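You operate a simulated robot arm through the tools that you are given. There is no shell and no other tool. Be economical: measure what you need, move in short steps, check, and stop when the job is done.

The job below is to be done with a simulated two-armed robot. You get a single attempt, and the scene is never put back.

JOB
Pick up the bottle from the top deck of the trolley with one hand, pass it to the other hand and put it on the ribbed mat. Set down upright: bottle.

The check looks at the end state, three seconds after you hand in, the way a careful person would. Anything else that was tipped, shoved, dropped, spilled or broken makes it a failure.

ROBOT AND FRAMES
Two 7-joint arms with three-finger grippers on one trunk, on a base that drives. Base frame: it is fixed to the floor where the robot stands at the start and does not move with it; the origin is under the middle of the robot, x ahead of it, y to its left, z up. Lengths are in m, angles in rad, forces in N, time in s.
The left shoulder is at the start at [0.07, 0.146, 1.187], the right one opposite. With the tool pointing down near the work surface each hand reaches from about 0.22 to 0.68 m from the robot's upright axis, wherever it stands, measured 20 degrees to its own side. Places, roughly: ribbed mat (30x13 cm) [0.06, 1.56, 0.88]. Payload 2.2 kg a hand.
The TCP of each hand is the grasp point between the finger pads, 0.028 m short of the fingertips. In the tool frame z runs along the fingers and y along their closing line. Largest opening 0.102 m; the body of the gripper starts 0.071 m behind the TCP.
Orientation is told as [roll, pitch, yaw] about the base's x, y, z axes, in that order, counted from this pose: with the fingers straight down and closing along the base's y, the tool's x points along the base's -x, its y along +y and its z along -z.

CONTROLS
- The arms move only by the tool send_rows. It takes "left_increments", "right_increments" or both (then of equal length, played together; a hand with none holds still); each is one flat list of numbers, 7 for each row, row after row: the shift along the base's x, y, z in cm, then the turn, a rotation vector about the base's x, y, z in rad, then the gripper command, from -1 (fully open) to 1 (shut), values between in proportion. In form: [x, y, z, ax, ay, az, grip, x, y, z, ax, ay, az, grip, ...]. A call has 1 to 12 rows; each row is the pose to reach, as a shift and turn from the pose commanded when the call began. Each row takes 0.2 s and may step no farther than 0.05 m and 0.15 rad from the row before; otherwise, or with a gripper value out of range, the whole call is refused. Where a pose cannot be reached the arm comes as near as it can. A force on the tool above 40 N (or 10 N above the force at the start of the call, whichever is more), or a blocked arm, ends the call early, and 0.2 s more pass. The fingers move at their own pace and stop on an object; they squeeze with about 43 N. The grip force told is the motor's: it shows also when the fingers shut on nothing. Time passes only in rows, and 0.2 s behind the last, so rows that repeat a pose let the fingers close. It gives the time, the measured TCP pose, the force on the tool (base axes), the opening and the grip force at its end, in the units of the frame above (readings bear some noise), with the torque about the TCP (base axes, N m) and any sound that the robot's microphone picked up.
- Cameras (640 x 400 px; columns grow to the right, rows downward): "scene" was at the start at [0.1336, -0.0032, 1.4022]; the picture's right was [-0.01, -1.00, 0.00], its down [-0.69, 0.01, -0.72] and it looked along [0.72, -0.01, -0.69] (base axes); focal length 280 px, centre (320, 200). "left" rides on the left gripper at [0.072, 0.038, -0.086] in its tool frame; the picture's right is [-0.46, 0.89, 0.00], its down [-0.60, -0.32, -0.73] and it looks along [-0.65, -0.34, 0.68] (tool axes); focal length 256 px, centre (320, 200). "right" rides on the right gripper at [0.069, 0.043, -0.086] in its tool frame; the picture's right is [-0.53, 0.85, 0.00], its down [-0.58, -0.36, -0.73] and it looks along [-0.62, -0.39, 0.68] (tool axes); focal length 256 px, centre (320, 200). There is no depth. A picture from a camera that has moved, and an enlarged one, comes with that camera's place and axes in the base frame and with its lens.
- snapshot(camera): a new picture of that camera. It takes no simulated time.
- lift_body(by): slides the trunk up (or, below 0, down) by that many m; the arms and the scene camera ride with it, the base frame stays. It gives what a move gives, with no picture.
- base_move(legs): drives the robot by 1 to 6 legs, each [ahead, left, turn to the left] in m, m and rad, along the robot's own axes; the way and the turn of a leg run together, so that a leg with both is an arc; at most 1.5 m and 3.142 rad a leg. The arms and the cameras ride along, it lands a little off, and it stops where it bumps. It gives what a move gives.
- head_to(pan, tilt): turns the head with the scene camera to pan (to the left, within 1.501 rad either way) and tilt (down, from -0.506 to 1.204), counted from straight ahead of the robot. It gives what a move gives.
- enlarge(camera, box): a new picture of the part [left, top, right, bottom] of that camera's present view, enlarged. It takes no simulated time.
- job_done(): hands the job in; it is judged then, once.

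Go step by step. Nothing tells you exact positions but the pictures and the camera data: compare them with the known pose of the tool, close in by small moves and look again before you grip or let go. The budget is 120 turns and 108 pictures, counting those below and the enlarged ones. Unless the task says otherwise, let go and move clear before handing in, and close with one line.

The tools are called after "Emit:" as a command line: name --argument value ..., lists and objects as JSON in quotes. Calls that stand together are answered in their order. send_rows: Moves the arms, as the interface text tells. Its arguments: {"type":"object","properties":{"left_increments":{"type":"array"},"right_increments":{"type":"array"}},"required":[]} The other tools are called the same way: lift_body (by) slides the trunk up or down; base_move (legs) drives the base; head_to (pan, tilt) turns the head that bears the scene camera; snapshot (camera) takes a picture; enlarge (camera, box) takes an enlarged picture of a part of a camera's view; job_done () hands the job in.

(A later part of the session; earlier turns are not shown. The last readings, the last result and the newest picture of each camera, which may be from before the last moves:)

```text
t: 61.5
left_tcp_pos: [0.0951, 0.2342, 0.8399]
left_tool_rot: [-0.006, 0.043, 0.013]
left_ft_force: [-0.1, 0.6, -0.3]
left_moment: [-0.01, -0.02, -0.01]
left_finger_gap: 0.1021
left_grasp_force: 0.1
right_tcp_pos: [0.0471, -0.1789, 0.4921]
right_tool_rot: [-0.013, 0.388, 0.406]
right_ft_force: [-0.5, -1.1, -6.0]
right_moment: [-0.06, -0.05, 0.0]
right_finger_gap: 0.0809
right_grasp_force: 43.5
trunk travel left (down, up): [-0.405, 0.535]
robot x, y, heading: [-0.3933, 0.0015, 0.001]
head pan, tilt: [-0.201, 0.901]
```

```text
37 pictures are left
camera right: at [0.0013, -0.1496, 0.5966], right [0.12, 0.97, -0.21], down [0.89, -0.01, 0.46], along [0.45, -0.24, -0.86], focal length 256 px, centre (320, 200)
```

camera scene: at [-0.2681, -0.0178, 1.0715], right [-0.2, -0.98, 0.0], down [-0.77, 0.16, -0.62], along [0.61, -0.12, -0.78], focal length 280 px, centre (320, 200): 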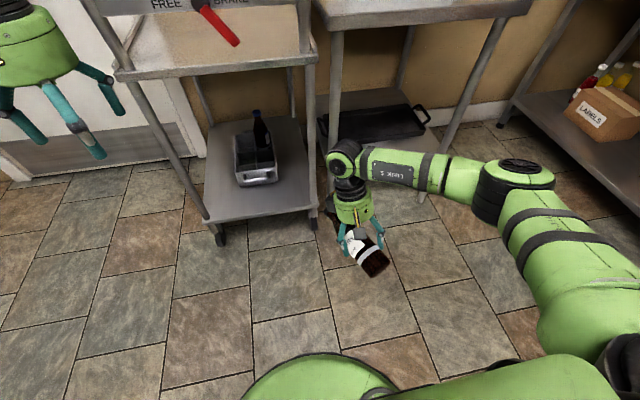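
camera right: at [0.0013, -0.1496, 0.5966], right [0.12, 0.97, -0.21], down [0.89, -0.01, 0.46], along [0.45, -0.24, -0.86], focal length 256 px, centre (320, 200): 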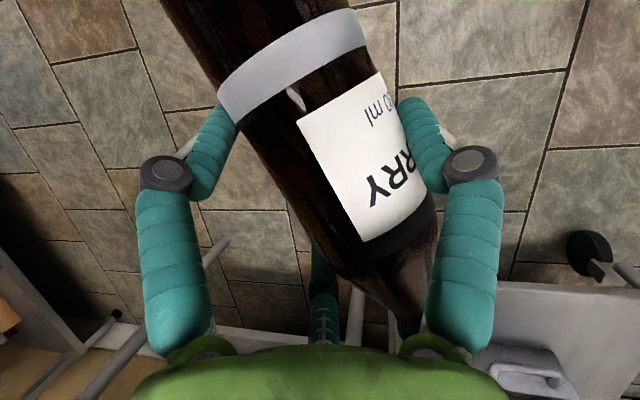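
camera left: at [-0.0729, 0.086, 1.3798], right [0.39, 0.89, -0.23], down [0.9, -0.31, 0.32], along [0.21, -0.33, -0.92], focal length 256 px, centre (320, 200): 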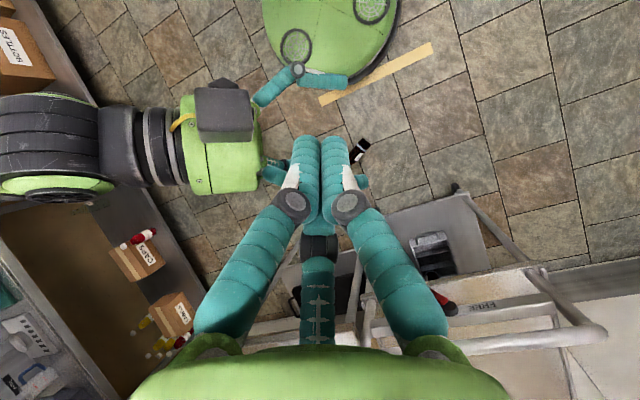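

The bottle is firmly held. Now I pitch the hand by 90° to bring the bottle upright.

Emit:
send_rows --right_increments '[0.7, 0, 0.5, 0.0565, -0.1314, 0, 1, 1.4, 0, 1, 0.113, -0.263, 0, 1, 2.1, 0, 1.5, 0.169, -0.394, 0, 1, 2.8, 0, 2, 0.226, -0.526, 0, 1, 3.5, 0, 2.5, 0.282, -0.657, 0, 1, 4.2, 0, 3, 0.339, -0.788, 0, 1, 4.9, 0, 3.5, 0.395, -0.92, 0, 1, 5.6, 0, 4, 0.452, -1.051, 0, 1, 6.3, 0, 4.5, 0.508, -1.183, 0, 1, 7, 0, 5, 0.565, -1.314, 0, 1, 7, 0, 5, 0.62, -1.443, 0, 1, 7, 0, 5, 0.62, -1.443, 0, 1]'

Emit:
snapshot --camera "scene"

Emit:
snapshot --camera "right"

```text
t: 64.1
left_tcp_pos: [0.0944, 0.2335, 0.8388]
left_tool_rot: [-0.004, 0.045, 0.014]
left_ft_force: [-0.1, 0.6, 0.2]
left_moment: [0.01, -0.02, 0.03]
left_finger_gap: 0.1022
left_grasp_force: 0.1
right_tcp_pos: [0.1177, -0.1795, 0.5413]
right_tool_rot: [-0.007, -1.183, 0.398]
right_ft_force: [-0.3, 1.0, -5.8]
right_moment: [-0.06, 0.0, 0.0]
right_finger_gap: 0.0813
right_grasp_force: 43.2
trunk travel left (down, up): [-0.405, 0.535]
robot x, y, heading: [-0.3961, -0.0004, 0.003]
head pan, tilt: [-0.201, 0.901]
```

```text
36 pictures are left
camera scene: at [-0.268, -0.0181, 1.0715], right [-0.2, -0.98, 0.0], down [-0.77, 0.16, -0.62], along [0.61, -0.12, -0.78], focal length 280 px, centre (320, 200)
```

scene: 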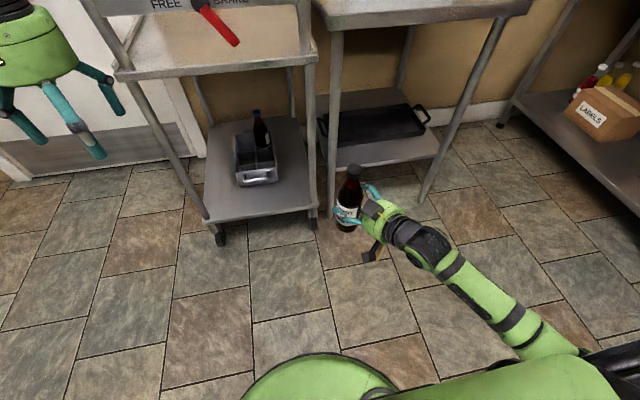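

```text
35 pictures are left
camera right: at [0.0032, -0.1791, 0.509], right [-0.14, 0.86, 0.49], down [-0.29, -0.51, 0.81], along [0.95, -0.03, 0.32], focal length 256 px, centre (320, 200)
```

right: 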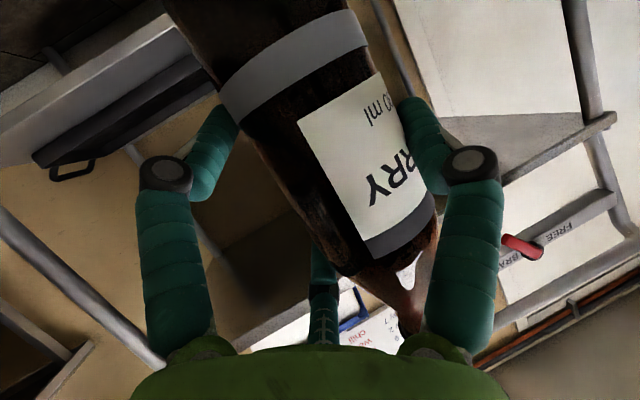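

The bottle is upright and firmly held by the right hand. Next comes a proper handover to the left hand, which will take the cap from above. I back off from the trolley, raise the trunk and bring the bottle towards the centre.

Emit:
base_move --legs '[[-0.15, 0, 0]]'

Emit:
lift_body --by 0.35

Emit:
send_rows --right_increments '[0, 2, 0, 0, 0, 0, 1, 0, 4, 0, 0, 0, 0, 1, 0, 6, 0, 0, 0, 0, 1, 0, 8, 0, 0, 0, 0, 1, 0, 10, 0, 0, 0, 0, 1, 0, 12, 0, 0, 0, 0, 1, 0, 12, 0, 0, 0, 0, 1]'

Emit:
head_to --pan 0 --tilt 0.766

Emit:
snapshot --camera "scene"

Emit:
snapshot --camera "left"

```text
t: 65.5
left_tcp_pos: [-0.0576, 0.2342, 0.8399]
left_tool_rot: [-0.006, 0.041, 0.015]
left_ft_force: [-0.2, 0.3, 0.8]
left_moment: [0.02, 0.0, 0.01]
left_finger_gap: 0.102
left_grasp_force: 0.1
right_tcp_pos: [-0.035, -0.1782, 0.5413]
right_tool_rot: [-0.004, -1.185, 0.401]
right_ft_force: [-0.1, 0.1, -5.1]
right_moment: [-0.09, -0.01, -0.02]
right_finger_gap: 0.0811
right_grasp_force: 43.2
trunk travel left (down, up): [-0.405, 0.535]
robot x, y, heading: [-0.5481, 0.0, 0.001]
head pan, tilt: [-0.201, 0.901]
```

```text
t: 68.9
left_tcp_pos: [-0.0582, 0.2351, 1.1889]
left_tool_rot: [-0.005, 0.044, 0.016]
left_ft_force: [1.3, -0.4, -0.1]
left_moment: [0.03, 0.0, 0.0]
left_finger_gap: 0.102
left_grasp_force: 0.1
right_tcp_pos: [-0.0343, -0.179, 0.8913]
right_tool_rot: [-0.007, -1.184, 0.398]
right_ft_force: [-0.9, -0.1, -6.3]
right_moment: [-0.07, -0.02, 0.03]
right_finger_gap: 0.0813
right_grasp_force: 43.5
trunk travel left (down, up): [-0.755, 0.185]
robot x, y, heading: [-0.5458, -0.0015, 0.008]
head pan, tilt: [-0.201, 0.901]
```

```text
t: 70.5
left_tcp_pos: [-0.058, 0.2341, 1.1889]
left_tool_rot: [-0.005, 0.044, 0.015]
left_ft_force: [0.5, 1.2, -0.7]
left_moment: [0.03, -0.02, 0.0]
left_finger_gap: 0.1019
left_grasp_force: 0.1
right_tcp_pos: [-0.0337, -0.1411, 0.8923]
right_tool_rot: [0.009, -1.182, 0.392]
right_ft_force: [0.0, 0.1, -5.6]
right_moment: [-0.07, 0.02, -0.03]
right_finger_gap: 0.0812
right_grasp_force: 42.5
right hand out of reach, approached as far as the arm can: row 2, 3, 4, 5, 6, 7
trunk travel left (down, up): [-0.755, 0.185]
robot x, y, heading: [-0.5464, -0.0002, 0.0]
head pan, tilt: [-0.201, 0.901]
```

```text
t: 71.2
left_tcp_pos: [-0.0572, 0.2333, 1.1881]
left_tool_rot: [-0.005, 0.044, 0.017]
left_ft_force: [0.3, -0.5, 0.4]
left_moment: [-0.02, -0.03, 0.02]
left_finger_gap: 0.1019
left_grasp_force: 0.0
right_tcp_pos: [-0.0337, -0.1399, 0.8925]
right_tool_rot: [0.009, -1.182, 0.393]
right_ft_force: [0.3, -0.4, -5.5]
right_moment: [-0.07, 0.04, 0.02]
right_finger_gap: 0.081
right_grasp_force: 42.5
trunk travel left (down, up): [-0.755, 0.185]
robot x, y, heading: [-0.5424, -0.002, 0.007]
head pan, tilt: [0.0, 0.766]
```

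```text
34 pictures are left
camera scene: at [-0.4116, -0.0031, 1.4321], right [0.0, -1.0, 0.0], down [-0.69, 0.0, -0.72], along [0.72, 0.0, -0.69], focal length 280 px, centre (320, 200)
```

scene: 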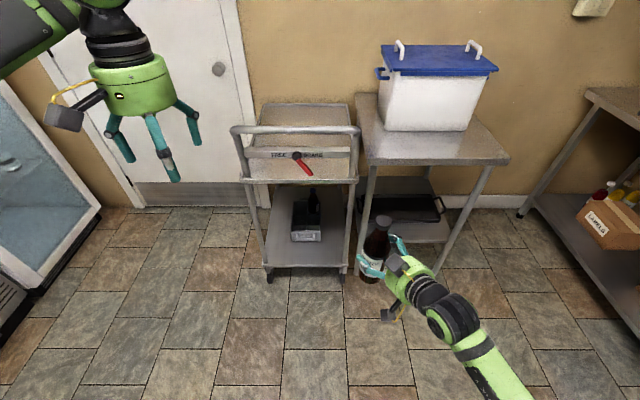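

```text
33 pictures are left
camera left: at [-0.1274, 0.273, 1.2781], right [0.45, 0.89, -0.02], down [0.64, -0.3, 0.71], along [0.62, -0.33, -0.71], focal length 256 px, centre (320, 200)
```

left: 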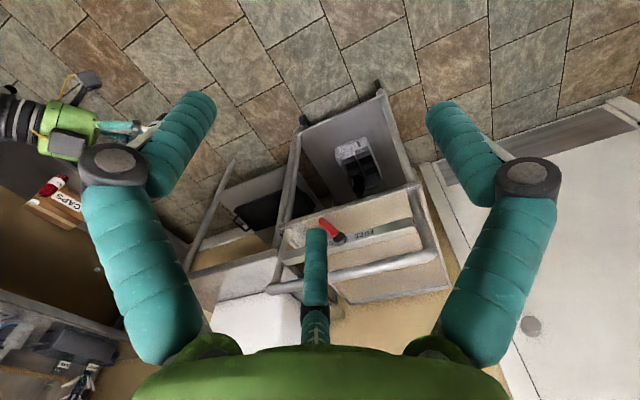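

The cap is near (-0.05, -0.127, 1.03). I'll bring the left hand over it, staying well above.

Emit:
send_rows --left_increments '[0.1, -4.5, 0, 0, -0.01, 0, -1, 0.2, -9, 0, 0, -0.02, 0, -1, 0.3, -13.5, 0, 0, -0.03, 0, -1, 0.4, -18, 0, 0, -0.044, 0, -1, 0.5, -22.5, 0, 0, -0.044, 0, -1, 0.6, -27, 0, 0, -0.044, 0, -1, 0.7, -31.5, 0, 0, -0.044, 0, -1, 0.8, -35, -2, 0, -0.044, 0, -1, 0.8, -36, -4, 0, -0.044, 0, -1, 0.8, -36, -6, 0, -0.044, 0, -1, 0.8, -36, -6, 0, -0.044, 0, -1]'

Emit:
snapshot --camera "left"

Emit:
enlarge --camera "scene" --box '[300, 100, 460, 320]'

```text
t: 73.7
left_tcp_pos: [-0.0494, -0.1263, 1.1288]
left_tool_rot: [-0.005, -0.003, 0.015]
left_ft_force: [-0.8, -0.2, -0.4]
left_moment: [0.0, -0.02, -0.03]
left_finger_gap: 0.1021
left_grasp_force: 0.1
right_tcp_pos: [-0.0337, -0.1412, 0.8914]
right_tool_rot: [0.009, -1.181, 0.393]
right_ft_force: [-0.5, 0.0, -5.9]
right_moment: [-0.09, -0.02, 0.0]
right_finger_gap: 0.0808
right_grasp_force: 42.9
trunk travel left (down, up): [-0.755, 0.185]
robot x, y, heading: [-0.5495, 0.0005, 0.004]
head pan, tilt: [0.0, 0.766]
```

```text
32 pictures are left
camera left: at [-0.1229, -0.0869, 1.2154], right [0.45, 0.89, 0.0], down [0.61, -0.3, 0.73], along [0.65, -0.33, -0.68], focal length 256 px, centre (320, 200)
```

left: 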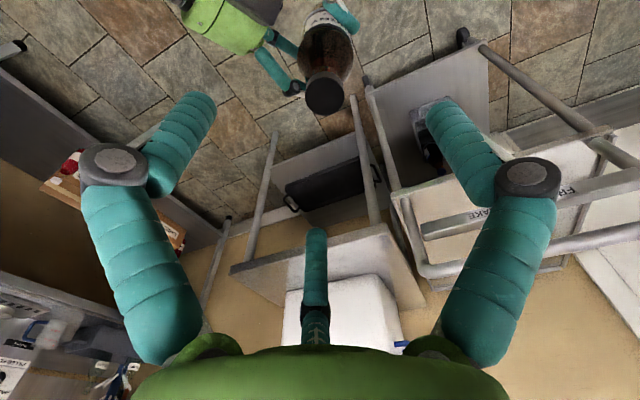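

```text
1.82 times, centred on (380, 210) of scene
camera zoom: at [-0.4119, -0.0034, 1.4321], right [0.0, -1.0, 0.0], down [-0.69, 0.0, -0.72], along [0.72, 0.0, -0.69], focal length 508 px, centre (211, 182)
```

zoom: 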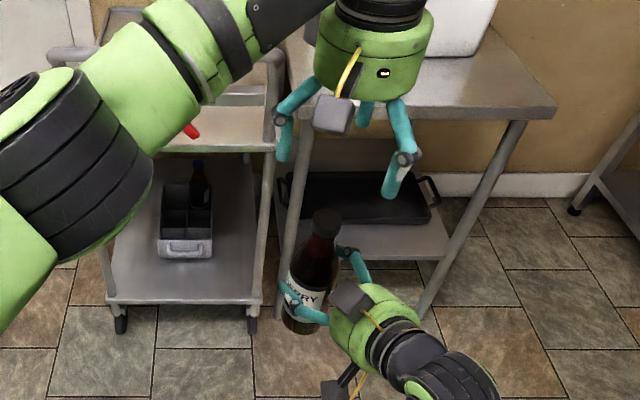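

The cap top is at about (-0.049, -0.123, 1.035). I'll descend partway and check.

Emit:
send_rows --left_increments '[0, 0.3, -3.5, 0, 0, 0, -1, 0, 0.3, -6.5, 0, 0, 0, -1, 0, 0.3, -6.5, 0, 0, 0, -1]'

Emit:
snapshot --camera "left"

Emit:
enlarge --camera "scene" --box '[300, 100, 460, 320]'

```text
t: 74.5
left_tcp_pos: [-0.0497, -0.123, 1.0653]
left_tool_rot: [-0.005, -0.001, 0.017]
left_ft_force: [0.7, 0.2, 0.6]
left_moment: [-0.01, -0.03, -0.03]
left_finger_gap: 0.102
left_grasp_force: 0.1
right_tcp_pos: [-0.0338, -0.1416, 0.8918]
right_tool_rot: [0.009, -1.183, 0.392]
right_ft_force: [-0.1, 0.4, -6.4]
right_moment: [-0.11, 0.01, 0.03]
right_finger_gap: 0.0812
right_grasp_force: 42.4
trunk travel left (down, up): [-0.755, 0.185]
robot x, y, heading: [-0.5439, 0.001, 0.003]
head pan, tilt: [0.0, 0.766]
```

```text
30 pictures are left
camera left: at [-0.1239, -0.0833, 1.1509], right [0.45, 0.89, 0.0], down [0.61, -0.3, 0.73], along [0.65, -0.33, -0.68], focal length 256 px, centre (320, 200)
```

left: 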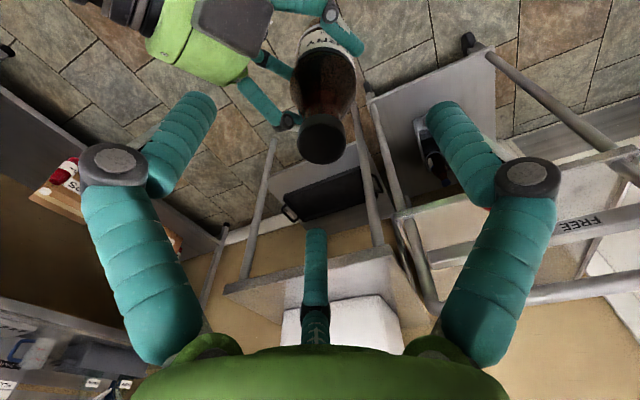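

```text
1.82 times, centred on (380, 210) of scene
camera zoom: at [-0.4121, -0.003, 1.4322], right [0.0, -1.0, 0.0], down [-0.69, 0.0, -0.72], along [0.72, 0.0, -0.69], focal length 508 px, centre (211, 182)
```

zoom: 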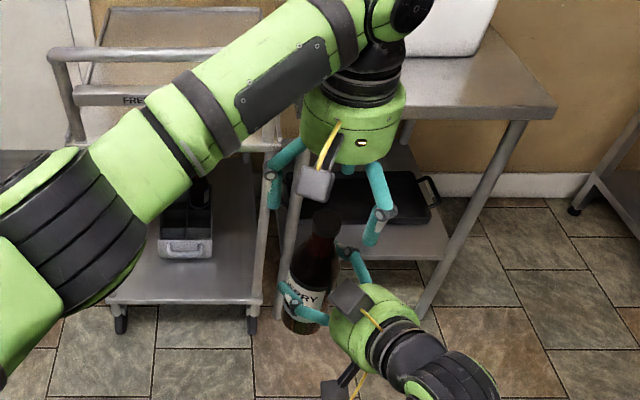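

It is aligned over the cap. I'll descend to cap depth and close the left hand while the right keeps hold.

Emit:
send_rows --left_increments '[0, 0, -1.5, 0, 0, 0, -1, 0, 0, -3, 0, 0, 0, -1, 0, 0, -4.5, 0, 0, 0, -1, 0, 0, -4.5, 0, 0, 0, -1]'

Emit:
snapshot --camera "left"

Emit:
enlarge --camera "scene" --box '[320, 160, 440, 310]'

```text
t: 75.5
left_tcp_pos: [-0.0485, -0.1234, 1.019]
left_tool_rot: [-0.005, 0.0, 0.018]
left_ft_force: [-0.3, -0.4, 0.4]
left_moment: [0.02, 0.01, 0.05]
left_finger_gap: 0.1018
left_grasp_force: 0.0
right_tcp_pos: [-0.0336, -0.1401, 0.892]
right_tool_rot: [0.01, -1.182, 0.393]
right_ft_force: [0.1, -0.7, -5.4]
right_moment: [-0.07, -0.02, 0.0]
right_finger_gap: 0.0811
right_grasp_force: 43.3
trunk travel left (down, up): [-0.755, 0.185]
robot x, y, heading: [-0.5413, 0.0038, 0.007]
head pan, tilt: [0.0, 0.766]
```

```text
28 pictures are left
camera left: at [-0.1229, -0.0847, 1.1046], right [0.45, 0.89, 0.0], down [0.61, -0.3, 0.73], along [0.65, -0.33, -0.68], focal length 256 px, centre (320, 200)
```

left: 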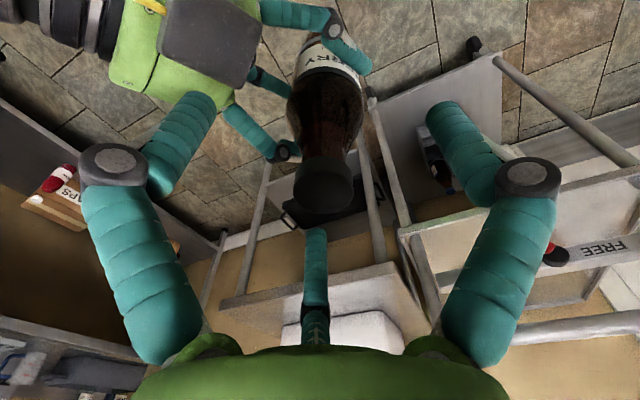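

```text
2.67 times, centred on (380, 235) of scene
camera zoom: at [-0.4117, -0.003, 1.4321], right [0.0, -1.0, 0.0], down [-0.69, 0.0, -0.72], along [0.72, 0.0, -0.69], focal length 746 px, centre (160, 107)
```

zoom: 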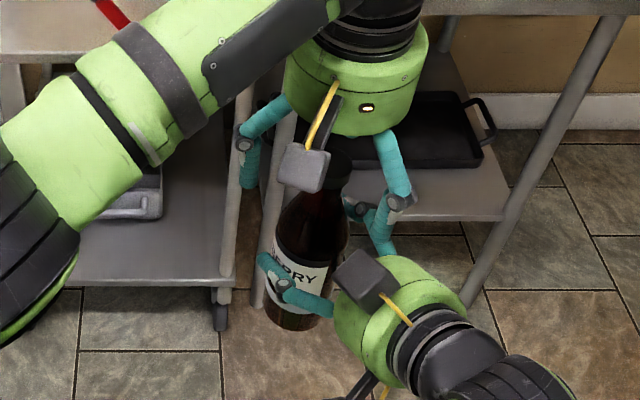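

The geometry is the same as on the first good cap grip. I'll go 6 mm lower and close in steps.

Emit:
send_rows --left_increments '[0, 0, -0.5, 0, 0, 0, -1, 0, 0, -0.5, 0, 0, 0, -0.4, 0, 0, -0.5, 0, 0, 0, 0, 0, 0, -0.5, 0, 0, 0, 0.3, 0, 0, -0.5, 0, 0, 0, 1, 0, 0, -0.5, 0, 0, 0, 1, 0, 0, -0.5, 0, 0, 0, 1]'

Emit:
snapshot --camera "left"

Emit:
enlarge --camera "scene" --box '[320, 160, 440, 310]'

```text
t: 77.0
left_tcp_pos: [-0.0488, -0.1257, 1.0145]
left_tool_rot: [-0.018, -0.009, 0.015]
left_ft_force: [19.3, -20.5, 3.8]
left_moment: [-0.7, -1.4, 0.01]
left_finger_gap: 0.0317
left_grasp_force: 42.9
right_tcp_pos: [-0.0357, -0.1388, 0.8881]
right_tool_rot: [0.012, -1.179, 0.396]
right_ft_force: [-18.6, 19.7, -9.5]
right_moment: [-1.92, -1.01, 0.0]
right_finger_gap: 0.0829
right_grasp_force: 43.3
trunk travel left (down, up): [-0.755, 0.185]
robot x, y, heading: [-0.547, 0.0025, 0.002]
head pan, tilt: [0.0, 0.766]
```

```text
26 pictures are left
camera left: at [-0.1222, -0.0866, 1.0996], right [0.45, 0.89, -0.01], down [0.6, -0.3, 0.74], along [0.66, -0.34, -0.67], focal length 256 px, centre (320, 200)
```

left: 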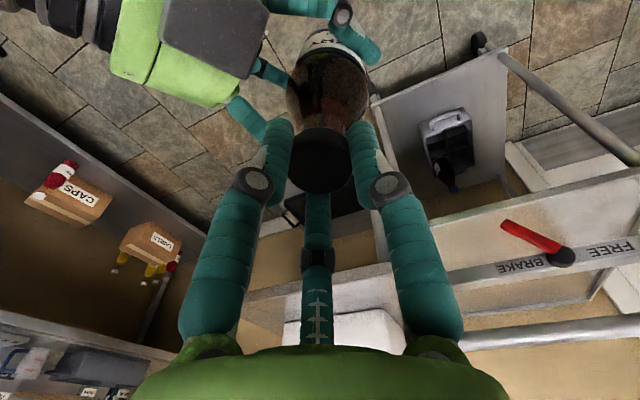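

```text
2.67 times, centred on (380, 235) of scene
camera zoom: at [-0.4116, -0.0031, 1.4321], right [0.0, -1.0, 0.0], down [-0.69, 0.0, -0.72], along [0.72, 0.0, -0.69], focal length 746 px, centre (160, 107)
```

zoom: 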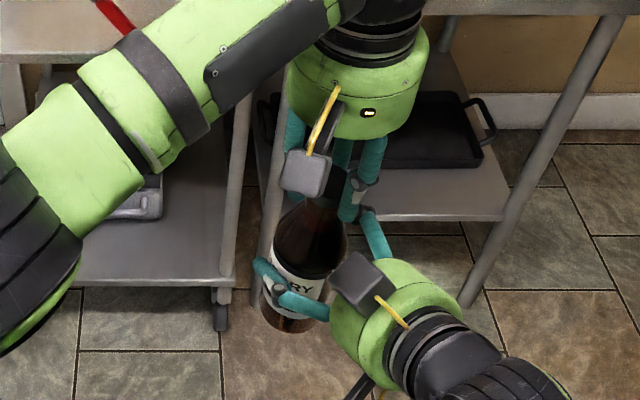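

Both hands hold the bottle; the left has the cap at 31.7 mm. I'll ease the side load a little, then open the right hand.

Emit:
send_rows --left_increments '[0.3, -0.3, 0, 0, 0, 0, 1, 0.3, -0.3, 0, 0, 0, 0, 1]'

Emit:
send_rows --right_increments '[0, 0, 0, 0, 0, 0, 0.4, 0, 0, 0, 0, 0, 0, 0, 0, 0, 0, 0, 0, 0, -1, 0, 0, 0, 0, 0, 0, -1, 0, 0, 0, 0, 0, 0, -1]'

Emit:
snapshot --camera "right"

Emit:
enlarge --camera "scene" --box '[320, 160, 440, 310]'

```text
t: 77.7
left_tcp_pos: [-0.0453, -0.1283, 1.0135]
left_tool_rot: [-0.013, -0.006, 0.011]
left_ft_force: [6.1, -16.9, 9.3]
left_moment: [-0.55, -0.81, 0.11]
left_finger_gap: 0.032
left_grasp_force: 43.0
right_tcp_pos: [-0.0345, -0.1392, 0.89]
right_tool_rot: [0.009, -1.176, 0.396]
right_ft_force: [-6.3, 18.1, -14.0]
right_moment: [-1.78, -0.07, -0.27]
right_finger_gap: 0.0822
right_grasp_force: 42.9
trunk travel left (down, up): [-0.755, 0.185]
robot x, y, heading: [-0.5485, -0.0004, 0.006]
head pan, tilt: [0.0, 0.766]
```

```text
t: 78.8
left_tcp_pos: [-0.0473, -0.1255, 1.0126]
left_tool_rot: [-0.005, 0.0, 0.016]
left_ft_force: [-0.2, -0.4, 0.5]
left_moment: [0.01, 0.04, 0.02]
left_finger_gap: 0.0316
left_grasp_force: 43.0
right_tcp_pos: [-0.0323, -0.1406, 0.8916]
right_tool_rot: [0.006, -1.182, 0.394]
right_ft_force: [-0.6, -1.2, 0.1]
right_moment: [-0.01, -0.05, 0.0]
right_finger_gap: 0.1019
right_grasp_force: 0.1
trunk travel left (down, up): [-0.755, 0.185]
robot x, y, heading: [-0.5457, -0.0013, 0.01]
head pan, tilt: [0.0, 0.766]
```

```text
24 pictures are left
camera right: at [-0.1469, -0.1418, 0.8609], right [-0.14, 0.86, 0.5], down [-0.28, -0.52, 0.81], along [0.95, -0.02, 0.31], focal length 256 px, centre (320, 200)
```

right: 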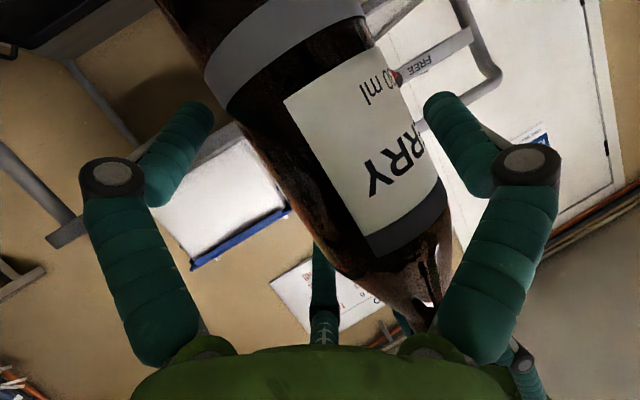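

```text
2.67 times, centred on (380, 235) of scene
camera zoom: at [-0.4115, -0.003, 1.4321], right [0.0, -1.0, 0.0], down [-0.69, 0.0, -0.72], along [0.72, 0.0, -0.69], focal length 746 px, centre (160, 107)
```

zoom: 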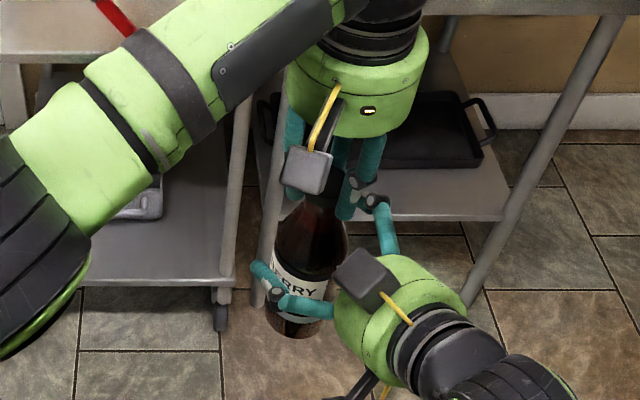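

The right hand is open and the left still grips the cap. The force reading doesn't yet show the weight, so I'll hold a moment and re-read.

Emit:
send_rows --left_increments '[0, 0, 0, 0, 0, 0, 1, 0, 0, 0, 0, 0, 0, 1, 0, 0, 0, 0, 0, 0, 1]'

Emit:
enlarge --camera "left" --box '[220, 20, 430, 230]'

```text
t: 79.7
left_tcp_pos: [-0.0462, -0.1261, 1.0136]
left_tool_rot: [-0.006, 0.0, 0.016]
left_ft_force: [-0.5, 0.6, 0.3]
left_moment: [0.01, 0.03, 0.04]
left_finger_gap: 0.0318
left_grasp_force: 43.1
right_tcp_pos: [-0.0331, -0.1414, 0.8909]
right_tool_rot: [0.008, -1.181, 0.393]
right_ft_force: [0.0, 0.1, 0.1]
right_moment: [0.03, 0.0, 0.01]
right_finger_gap: 0.1019
right_grasp_force: 0.0
trunk travel left (down, up): [-0.755, 0.185]
robot x, y, heading: [-0.5472, -0.0023, -0.0]
head pan, tilt: [0.0, 0.766]
```

```text
1.90 times, centred on (325, 125) of left
camera zoom: at [-0.12, -0.0875, 1.0999], right [0.45, 0.89, 0.0], down [0.61, -0.3, 0.73], along [0.65, -0.33, -0.68], focal length 488 px, centre (310, 343)
```

zoom: 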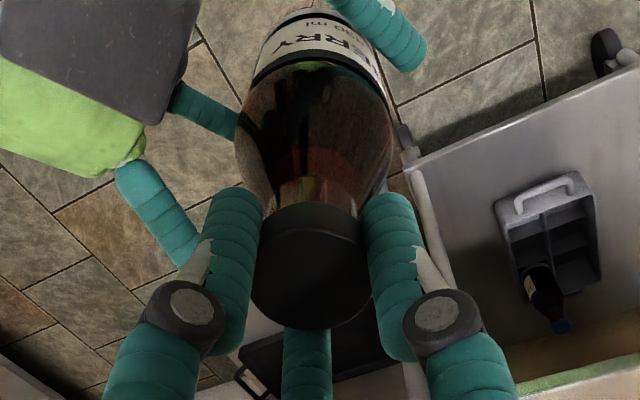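

The left hand clearly holds the cap. I'll draw the bottle forward, out of the open right hand, in small steps.

Emit:
send_rows --left_increments '[1, 0.4, 0.2, 0, 0, 0, 1, 2.5, 1.05, 0.5, 0, 0, 0, 1, 4, 1.7, 0.5, 0, 0, 0, 1, 5.5, 2.3, 0.5, 0, 0, 0, 1, 7, 2.9, 0.5, 0, 0, 0, 1, 8.5, 3.5, 0.5, 0, 0, 0, 1, 10, 4.2, 0.5, 0, 0, 0, 1, 11, 5, 0.5, 0, 0, 0, 1, 11, 5, 0.5, 0, 0, 0, 1]'

Emit:
snapshot --camera "scene"

```text
t: 81.7
left_tcp_pos: [0.0305, -0.0709, 1.0253]
left_tool_rot: [-0.006, -0.002, 0.017]
left_ft_force: [-0.4, 0.0, -5.7]
left_moment: [0.01, 0.05, 0.02]
left_finger_gap: 0.0314
left_grasp_force: 43.0
left hand out of reach, approached as far as the arm can: row 5, 6, 7, 8, 9
right_tcp_pos: [-0.0342, -0.1399, 0.892]
right_tool_rot: [0.006, -1.181, 0.394]
right_ft_force: [0.3, 0.6, 0.3]
right_moment: [-0.04, 0.0, 0.0]
right_finger_gap: 0.102
right_grasp_force: 0.1
trunk travel left (down, up): [-0.755, 0.185]
robot x, y, heading: [-0.5467, 0.0016, 0.004]
head pan, tilt: [0.0, 0.766]
```

```text
21 pictures are left
camera scene: at [-0.4112, -0.002, 1.4321], right [0.0, -1.0, 0.0], down [-0.69, 0.0, -0.72], along [0.72, 0.0, -0.69], focal length 280 px, centre (320, 200)
```

scene: 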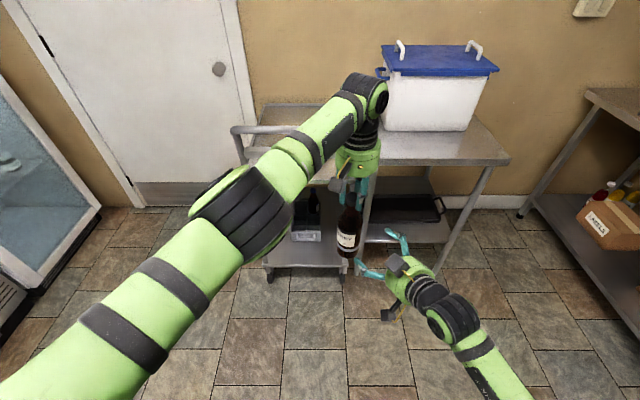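

The handover worked: the left hand carries the full weight and the bottle hangs upright. Next I raise it and bring it to the left side, while folding the right hand away.

Emit:
send_rows --left_increments '[-0.5, 1, 2, 0, 0, 0, 1, -1.5, 3, 4, 0, 0, 0, 1, -3, 6, 6, 0, 0, 0, 1, -4.5, 9.5, 8, 0, 0, 0, 1, -6, 13, 10, 0, 0, 0, 1, -7, 16.5, 12, 0, 0, 0, 1, -7.8, 19.5, 14, 0, 0, 0, 1, -7.8, 22, 14.5, 0, 0, 0, 1, -7.8, 22, 14.5, 0, 0, 0, 1]' --right_increments '[0, -2, 1, -0.056, 0.136, 0, -1, 0, -4, 2, -0.113, 0.272, 0, -1, 0, -7, 4, -0.17, 0.409, 0, -1, 0, -10, 6, -0.226, 0.545, 0, -1, 0, -13, 8, -0.283, 0.681, 0, -1, 0, -15, 10, -0.339, 0.818, 0, -1, 0, -17, 12, -0.396, 0.954, 0, -1, 0, -19, 14, -0.452, 1.09, 0, -1, 0, -19, 14, -0.452, 1.09, 0, -1]'

Emit:
send_rows --right_increments '[-4, 0, 1, 0, 0, -0.05, -1, -8, 0, 2, 0, 0, -0.1, -1, -12, 0, 3, 0, 0, -0.15, -1, -16, 0, 4, 0, 0, -0.2, -1, -20, 0, 5, 0, 0, -0.25, -1, -24, 0, 5, 0, 0, -0.3, -1, -26, 0, 5, 0, 0, -0.35, -1]'

Emit:
base_move --legs '[[0, 0, 1.57]]'

Emit:
snapshot --camera "scene"

```text
t: 83.7
left_tcp_pos: [-0.0509, 0.149, 1.1707]
left_tool_rot: [-0.005, 0.0, 0.014]
left_ft_force: [0.0, 0.1, -5.5]
left_moment: [0.02, 0.03, 0.0]
left_finger_gap: 0.0314
left_grasp_force: 42.7
right_tcp_pos: [-0.035, -0.3285, 1.0293]
right_tool_rot: [0.002, -0.005, 0.398]
right_ft_force: [1.1, -0.3, 0.2]
right_moment: [0.01, -0.01, 0.0]
right_finger_gap: 0.1021
right_grasp_force: 0.1
trunk travel left (down, up): [-0.755, 0.185]
robot x, y, heading: [-0.5424, -0.0007, 0.001]
head pan, tilt: [0.0, 0.766]
```

```text
t: 85.2
left_tcp_pos: [-0.0513, 0.1493, 1.1701]
left_tool_rot: [-0.005, -0.004, 0.015]
left_ft_force: [0.3, 0.5, -6.0]
left_moment: [0.02, 0.02, 0.04]
left_finger_gap: 0.0312
left_grasp_force: 43.1
right_tcp_pos: [-0.2853, -0.3293, 1.0835]
right_tool_rot: [-0.001, -0.002, 0.046]
right_ft_force: [0.3, 0.0, 0.0]
right_moment: [0.03, 0.03, -0.03]
right_finger_gap: 0.1019
right_grasp_force: 0.1
right hand out of reach, approached as far as the arm can: row 7
trunk travel left (down, up): [-0.755, 0.185]
robot x, y, heading: [-0.5439, -0.003, 0.006]
head pan, tilt: [0.0, 0.766]
```

```text
t: 89.5
left_tcp_pos: [-0.7023, 0.4944, 1.17]
left_tool_rot: [-0.005, 0.0, 1.6]
left_ft_force: [0.1, 0.0, -5.2]
left_moment: [-0.01, 0.0, 0.03]
left_finger_gap: 0.0313
left_grasp_force: 43.0
right_tcp_pos: [-0.2182, 0.2647, 1.0833]
right_tool_rot: [0.0, -0.003, 1.632]
right_ft_force: [-0.5, 0.2, 0.4]
right_moment: [-0.01, 0.02, 0.02]
right_finger_gap: 0.1019
right_grasp_force: 0.0
trunk travel left (down, up): [-0.755, 0.185]
robot x, y, heading: [-0.5458, -0.0008, 1.584]
head pan, tilt: [0.0, 0.766]
```

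```text
20 pictures are left
camera scene: at [-0.547, 0.1298, 1.4321], right [1.0, 0.02, 0.0], down [0.01, -0.69, -0.72], along [-0.01, 0.72, -0.69], focal length 280 px, centre (320, 200)
```

scene: 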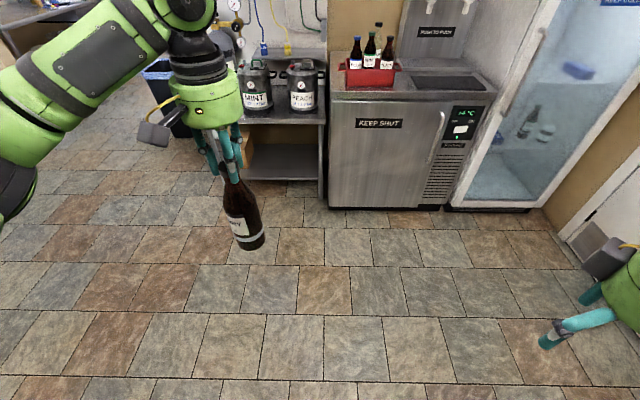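

I now face the counter with the bottle hanging upright. I'll drive ahead, then sideways to line up with the mat, and stop short.

Emit:
base_move --legs '[[0.7, 0, -0.013], [0, -0.76, 0]]'

Emit:
snapshot --camera "scene"

```text
t: 96.9
left_tcp_pos: [0.046, 1.1815, 1.17]
left_tool_rot: [-0.005, -0.001, 1.577]
left_ft_force: [0.6, -0.3, -4.8]
left_moment: [-0.02, 0.05, 0.02]
left_finger_gap: 0.0316
left_grasp_force: 43.0
right_tcp_pos: [0.5258, 0.9413, 1.0837]
right_tool_rot: [0.0, -0.002, 1.608]
right_ft_force: [0.8, -0.8, -0.2]
right_moment: [-0.02, 0.0, 0.0]
right_finger_gap: 0.1018
right_grasp_force: 0.0
trunk travel left (down, up): [-0.755, 0.185]
robot x, y, heading: [0.1937, 0.6829, 1.565]
head pan, tilt: [0.0, 0.766]
```

```text
19 pictures are left
camera scene: at [0.1945, 0.8139, 1.4321], right [1.0, 0.0, 0.0], down [0.0, -0.69, -0.72], along [0.0, 0.72, -0.69], focal length 280 px, centre (320, 200)
```

scene: 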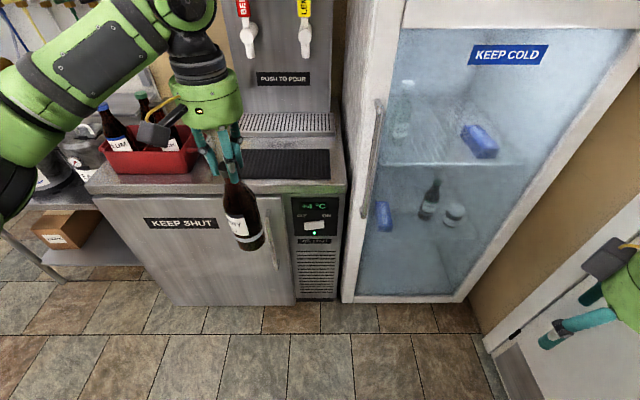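

The path to the mat is clear; the mat spans x about -0.09 to 0.21 and y about 1.48 to 1.64. I'll drive the last bit in with the bottle held above the counter.

Emit:
base_move --legs '[[0.35, -0.03, 0.006]]'

Emit:
snapshot --camera "scene"

Emit:
snapshot --camera "left"

```text
t: 99.2
left_tcp_pos: [0.0752, 1.5275, 1.1705]
left_tool_rot: [-0.005, 0.0, 1.582]
left_ft_force: [-0.4, -0.9, -4.5]
left_moment: [-0.02, -0.01, -0.01]
left_finger_gap: 0.0316
left_grasp_force: 43.2
right_tcp_pos: [0.5536, 1.2898, 1.0829]
right_tool_rot: [-0.001, -0.004, 1.614]
right_ft_force: [0.0, -0.8, 0.0]
right_moment: [-0.02, 0.01, 0.02]
right_finger_gap: 0.1022
right_grasp_force: 0.0
trunk travel left (down, up): [-0.755, 0.185]
robot x, y, heading: [0.2225, 1.0345, 1.574]
head pan, tilt: [0.0, 0.766]
```

```text
18 pictures are left
camera scene: at [0.2246, 1.1616, 1.4323], right [1.0, 0.0, 0.0], down [0.0, -0.69, -0.72], along [0.0, 0.72, -0.69], focal length 280 px, centre (320, 200)
```

scene: 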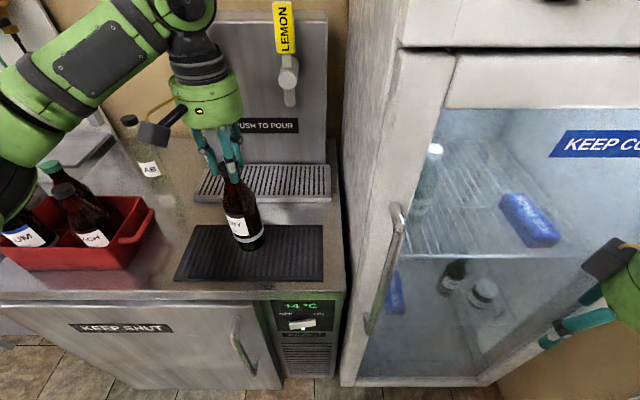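

```text
17 pictures are left
camera left: at [0.0367, 1.4565, 1.2568], right [-0.89, 0.45, 0.0], down [0.31, 0.61, 0.73], along [0.34, 0.65, -0.68], focal length 256 px, centre (320, 200)
```

left: 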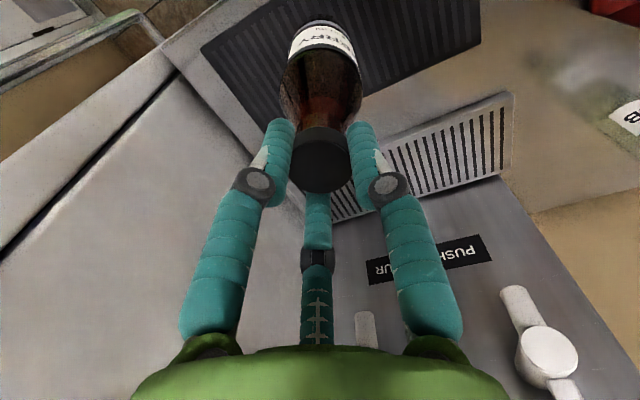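

The bottle hangs vertically over the mat. I'll shift 2 cm further in, lower most of the way and check.

Emit:
send_rows --left_increments '[0, 1, 0, 0, 0, 0, 1, 0, 2, -0.5, 0, 0, 0, 1, 0, 2.3, -2, 0, 0, 0, 1, 0, 2.3, -3.5, 0, 0, 0, 1, 0, 2.3, -5, 0, 0, 0, 1, 0, 2.3, -5, 0, 0, 0, 1]'

Emit:
enlarge --camera "scene" --box '[150, 80, 350, 300]'

```text
t: 100.6
left_tcp_pos: [0.0752, 1.5538, 1.119]
left_tool_rot: [-0.006, 0.0, 1.584]
left_ft_force: [0.6, 0.0, -5.8]
left_moment: [0.02, -0.02, -0.02]
left_finger_gap: 0.0311
left_grasp_force: 43.2
right_tcp_pos: [0.5546, 1.2929, 1.0825]
right_tool_rot: [0.0, -0.001, 1.616]
right_ft_force: [0.6, -0.2, 0.3]
right_moment: [-0.01, 0.01, -0.01]
right_finger_gap: 0.1018
right_grasp_force: 0.1
trunk travel left (down, up): [-0.755, 0.185]
robot x, y, heading: [0.2246, 1.035, 1.566]
head pan, tilt: [0.0, 0.766]
```

```text
1.82 times, centred on (250, 190) of scene
camera zoom: at [0.2248, 1.1633, 1.4321], right [1.0, 0.0, 0.0], down [0.0, -0.69, -0.72], along [0.0, 0.72, -0.69], focal length 508 px, centre (447, 218)
```

zoom: 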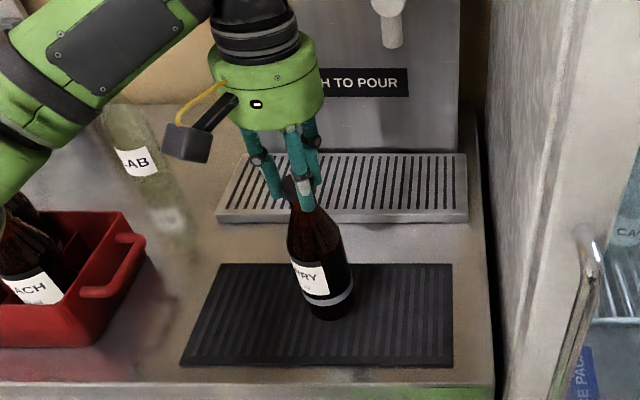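

The bottom is within a few centimetres of the mat. I'll lower in small steps and watch the force.

Emit:
send_rows --left_increments '[0, 0, -0.5, 0, 0, 0, 1, 0, 0, -1, 0, 0, 0, 1, 0, 0, -1, 0, 0, 0, 1]'

Emit:
send_rows --left_increments '[0, 0, -0.3, 0, 0, 0, 1, 0, 0, -0.6, 0, 0, 0, 1, 0, 0, -0.6, 0, 0, 0, 1]'

Emit:
enlarge --camera "scene" --box '[180, 130, 320, 290]'

```text
t: 101.4
left_tcp_pos: [0.0758, 1.553, 1.11]
left_tool_rot: [-0.005, -0.002, 1.584]
left_ft_force: [-0.2, -0.6, -5.4]
left_moment: [-0.02, 0.03, 0.02]
left_finger_gap: 0.0313
left_grasp_force: 43.0
right_tcp_pos: [0.5547, 1.292, 1.0829]
right_tool_rot: [0.0, 0.0, 1.614]
right_ft_force: [-0.2, -0.2, 0.7]
right_moment: [-0.01, 0.0, -0.01]
right_finger_gap: 0.102
right_grasp_force: 0.1
trunk travel left (down, up): [-0.755, 0.185]
robot x, y, heading: [0.223, 1.0341, 1.566]
head pan, tilt: [0.0, 0.766]
```

```text
t: 102.2
left_tcp_pos: [0.0753, 1.5504, 1.1045]
left_tool_rot: [-0.006, 0.0, 1.584]
left_ft_force: [0.6, 0.1, -5.1]
left_moment: [0.01, 0.02, -0.02]
left_finger_gap: 0.0311
left_grasp_force: 42.9
right_tcp_pos: [0.5546, 1.2926, 1.0833]
right_tool_rot: [-0.001, -0.002, 1.614]
right_ft_force: [0.4, -0.2, -0.5]
right_moment: [-0.02, -0.04, -0.03]
right_finger_gap: 0.1019
right_grasp_force: 0.0
trunk travel left (down, up): [-0.755, 0.185]
robot x, y, heading: [0.2236, 1.0348, 1.568]
head pan, tilt: [0.0, 0.766]
```

```text
2.50 times, centred on (250, 210) of scene
camera zoom: at [0.2247, 1.1633, 1.4321], right [1.0, 0.0, 0.0], down [0.0, -0.69, -0.72], along [0.0, 0.72, -0.69], focal length 699 px, centre (495, 175)
```

zoom: 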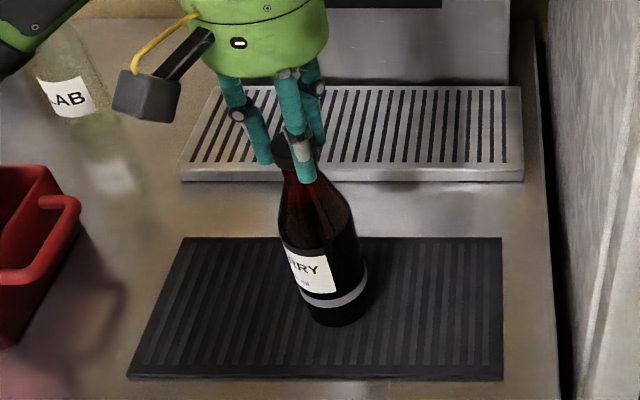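

Still no contact, with the bottom just above the mat. I'll continue in millimetre steps.

Emit:
send_rows --left_increments '[0, 0, -0.25, 0, 0, 0, 1, 0, 0, -0.5, 0, 0, 0, 1, 0, 0, -0.5, 0, 0, 0, 1]'

Emit:
send_rows --left_increments '[0, 0, -0.25, 0, 0, 0, 1, 0, 0, -0.5, 0, 0, 0, 1, 0, 0, -0.5, 0, 0, 0, 1]'

```text
t: 103.0
left_tcp_pos: [0.0745, 1.5507, 1.1008]
left_tool_rot: [-0.006, -0.005, 1.586]
left_ft_force: [-1.7, 2.3, 8.4]
left_moment: [-0.03, 0.53, -0.06]
left_finger_gap: 0.0311
left_grasp_force: 43.1
right_tcp_pos: [0.5543, 1.2917, 1.0828]
right_tool_rot: [0.001, -0.002, 1.613]
right_ft_force: [0.2, 1.0, -0.5]
right_moment: [-0.02, 0.01, -0.01]
right_finger_gap: 0.1018
right_grasp_force: 0.1
trunk travel left (down, up): [-0.755, 0.185]
robot x, y, heading: [0.2219, 1.0332, 1.566]
head pan, tilt: [0.0, 0.766]
```

```text
t: 103.8
left_tcp_pos: [0.0776, 1.5512, 1.0996]
left_tool_rot: [-0.008, -0.012, 1.586]
left_ft_force: [-0.6, 7.9, 33.6]
left_moment: [0.57, 0.07, 0.02]
left_finger_gap: 0.0313
left_grasp_force: 42.6
right_tcp_pos: [0.5569, 1.2883, 1.084]
right_tool_rot: [0.003, -0.006, 1.615]
right_ft_force: [-0.2, 0.2, -0.7]
right_moment: [0.01, 0.0, 0.02]
right_finger_gap: 0.1021
right_grasp_force: 0.1
trunk travel left (down, up): [-0.755, 0.185]
robot x, y, heading: [0.2208, 1.0348, 1.572]
head pan, tilt: [0.0, 0.766]
```

The bottle is on the mat and slightly over-pressed. I'll ease back 4 mm and look before letting go.

Emit:
send_rows --left_increments '[0, 0, 0.3, 0, 0, 0, 1, 0, 0, 0.5, 0, 0, 0, 1, 0, 0, 0.5, 0, 0, 0, 1]'

Emit:
enlarge --camera "scene" --box '[180, 130, 320, 290]'

Emit:
snapshot --camera "left"

```text
t: 104.6
left_tcp_pos: [0.0767, 1.5511, 1.099]
left_tool_rot: [-0.005, -0.002, 1.583]
left_ft_force: [3.9, 7.3, 12.6]
left_moment: [0.92, -0.66, 0.04]
left_finger_gap: 0.031
left_grasp_force: 43.2
right_tcp_pos: [0.5563, 1.2911, 1.0831]
right_tool_rot: [0.002, -0.003, 1.616]
right_ft_force: [0.2, -0.2, -0.2]
right_moment: [0.01, 0.0, 0.03]
right_finger_gap: 0.1022
right_grasp_force: 0.1
trunk travel left (down, up): [-0.755, 0.185]
robot x, y, heading: [0.2238, 1.0319, 1.571]
head pan, tilt: [0.0, 0.766]
```

```text
2.50 times, centred on (250, 210) of scene
camera zoom: at [0.2264, 1.1617, 1.4322], right [1.0, 0.0, 0.0], down [0.0, -0.69, -0.72], along [0.0, 0.72, -0.69], focal length 699 px, centre (495, 175)
```

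zoom: 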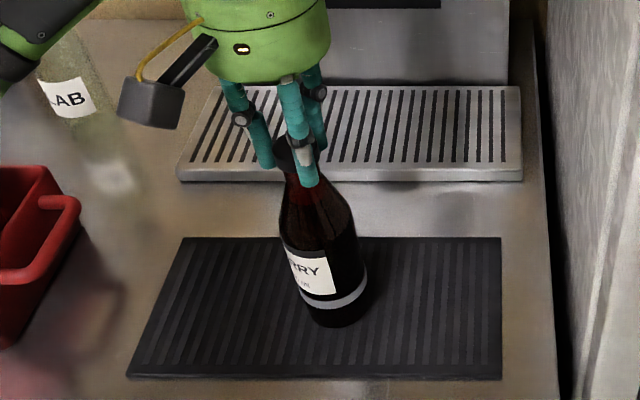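

```text
13 pictures are left
camera left: at [0.0384, 1.4798, 1.1857], right [-0.89, 0.45, 0.0], down [0.31, 0.61, 0.73], along [0.33, 0.65, -0.68], focal length 256 px, centre (320, 200)
```

left: 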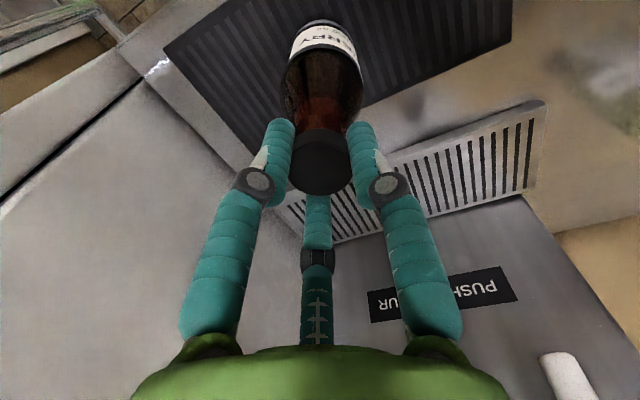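

I'll relieve the remaining load a bit more, then open slowly so the bottle settles flat.

Emit:
send_rows --left_increments '[0.1, 0.1, 0.2, 0, 0, 0, 1, 0.1, 0.1, 0.2, 0, 0, 0, 1, 0.1, 0.1, 0.2, 0, 0, 0, 1]'

Emit:
send_rows --left_increments '[0, 0, 0, 0, 0, 0, 0.38, 0, 0, 0, 0, 0, 0, 0.3, 0, 0, 0, 0, 0, 0, 0.15, 0, 0, 0, 0, 0, 0, -0.2, 0, 0, 0, 0, 0, 0, -0.6, 0, 0, 0, 0, 0, 0, -1, 0, 0, 0, 0, 0, 0, -1]'

Emit:
enlarge --camera "scene" --box '[180, 130, 320, 290]'

Emit:
snapshot --camera "left"

```text
t: 105.4
left_tcp_pos: [0.0758, 1.5524, 1.0991]
left_tool_rot: [-0.003, 0.006, 1.583]
left_ft_force: [3.2, -0.2, -2.4]
left_moment: [-0.01, -0.44, 0.06]
left_finger_gap: 0.0314
left_grasp_force: 42.7
right_tcp_pos: [0.5549, 1.294, 1.0837]
right_tool_rot: [0.004, -0.002, 1.614]
right_ft_force: [-0.2, 0.0, -0.5]
right_moment: [0.02, 0.0, -0.02]
right_finger_gap: 0.1021
right_grasp_force: 0.0
trunk travel left (down, up): [-0.755, 0.185]
robot x, y, heading: [0.2262, 1.0286, 1.572]
head pan, tilt: [0.0, 0.766]
```

```text
t: 107.0
left_tcp_pos: [0.0763, 1.5519, 1.1018]
left_tool_rot: [-0.005, 0.0, 1.584]
left_ft_force: [-0.1, 0.7, -0.8]
left_moment: [-0.02, -0.02, 0.01]
left_finger_gap: 0.1018
left_grasp_force: 0.0
right_tcp_pos: [0.554, 1.292, 1.0832]
right_tool_rot: [0.0, -0.005, 1.615]
right_ft_force: [-1.1, -0.3, -0.3]
right_moment: [-0.03, -0.01, 0.0]
right_finger_gap: 0.1022
right_grasp_force: 0.1
trunk travel left (down, up): [-0.755, 0.185]
robot x, y, heading: [0.2236, 1.0328, 1.566]
head pan, tilt: [0.0, 0.766]
```

```text
2.50 times, centred on (250, 210) of scene
camera zoom: at [0.225, 1.1624, 1.4322], right [1.0, 0.0, 0.0], down [0.0, -0.69, -0.72], along [0.0, 0.72, -0.69], focal length 699 px, centre (495, 175)
```

zoom: 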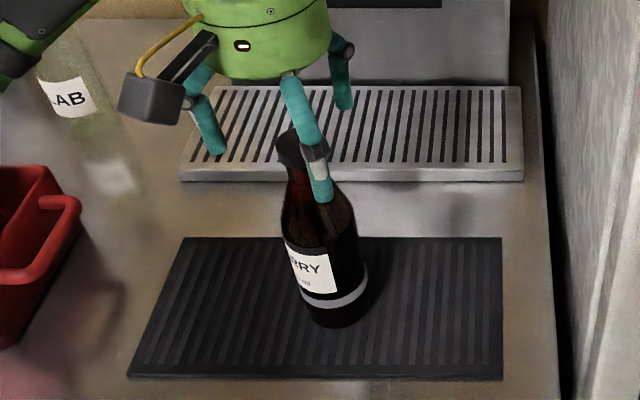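

```text
11 pictures are left
camera left: at [0.0377, 1.481, 1.1874], right [-0.89, 0.45, 0.0], down [0.31, 0.61, 0.73], along [0.33, 0.65, -0.68], focal length 256 px, centre (320, 200)
```

left: 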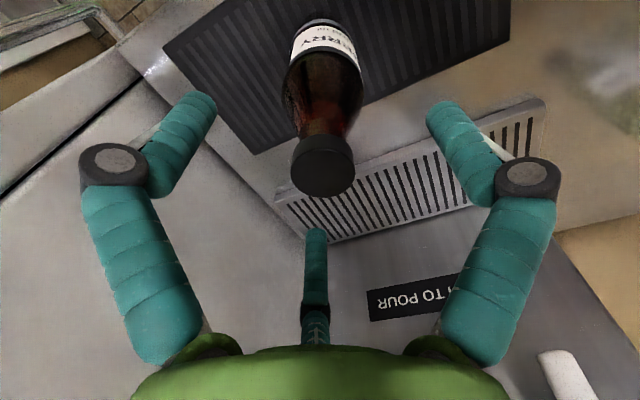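

The bottle stands on its own on the mat. I'll raise the hand straight up, clear of the cap.

Emit:
send_rows --left_increments '[0, 0, 1.5, 0, 0, 0, -1, 0, 0, 3, 0, 0, 0, -1, 0, 0, 5, 0, 0, 0, -1, 0, 0, 8, 0, 0, 0, -1, 0, 0, 11, 0, 0, 0, -1, 0, 0, 11, 0, 0, 0, -1]'

Emit:
snapshot --camera "scene"

```text
t: 108.4
left_tcp_pos: [0.0773, 1.554, 1.2111]
left_tool_rot: [-0.006, 0.001, 1.582]
left_ft_force: [-0.3, 0.2, -0.2]
left_moment: [-0.01, 0.01, -0.01]
left_finger_gap: 0.102
left_grasp_force: 0.0
right_tcp_pos: [0.5548, 1.2928, 1.0821]
right_tool_rot: [0.0, -0.004, 1.614]
right_ft_force: [-0.3, 0.5, 0.0]
right_moment: [0.02, -0.03, 0.03]
right_finger_gap: 0.102
right_grasp_force: 0.1
trunk travel left (down, up): [-0.755, 0.185]
robot x, y, heading: [0.2214, 1.0329, 1.569]
head pan, tilt: [0.0, 0.766]
```

```text
10 pictures are left
camera scene: at [0.2246, 1.1629, 1.4321], right [1.0, 0.0, 0.0], down [0.0, -0.69, -0.72], along [0.0, 0.72, -0.69], focal length 280 px, centre (320, 200)
```

scene: 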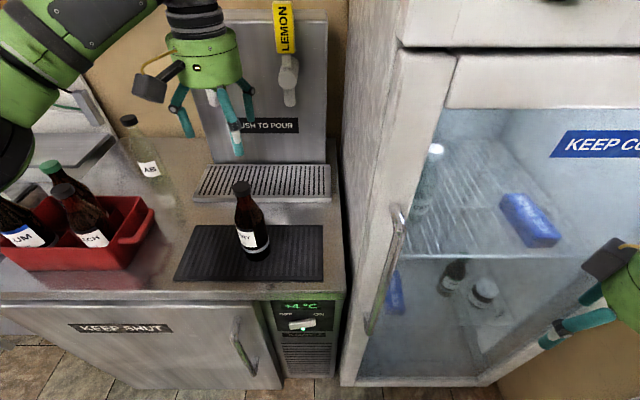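

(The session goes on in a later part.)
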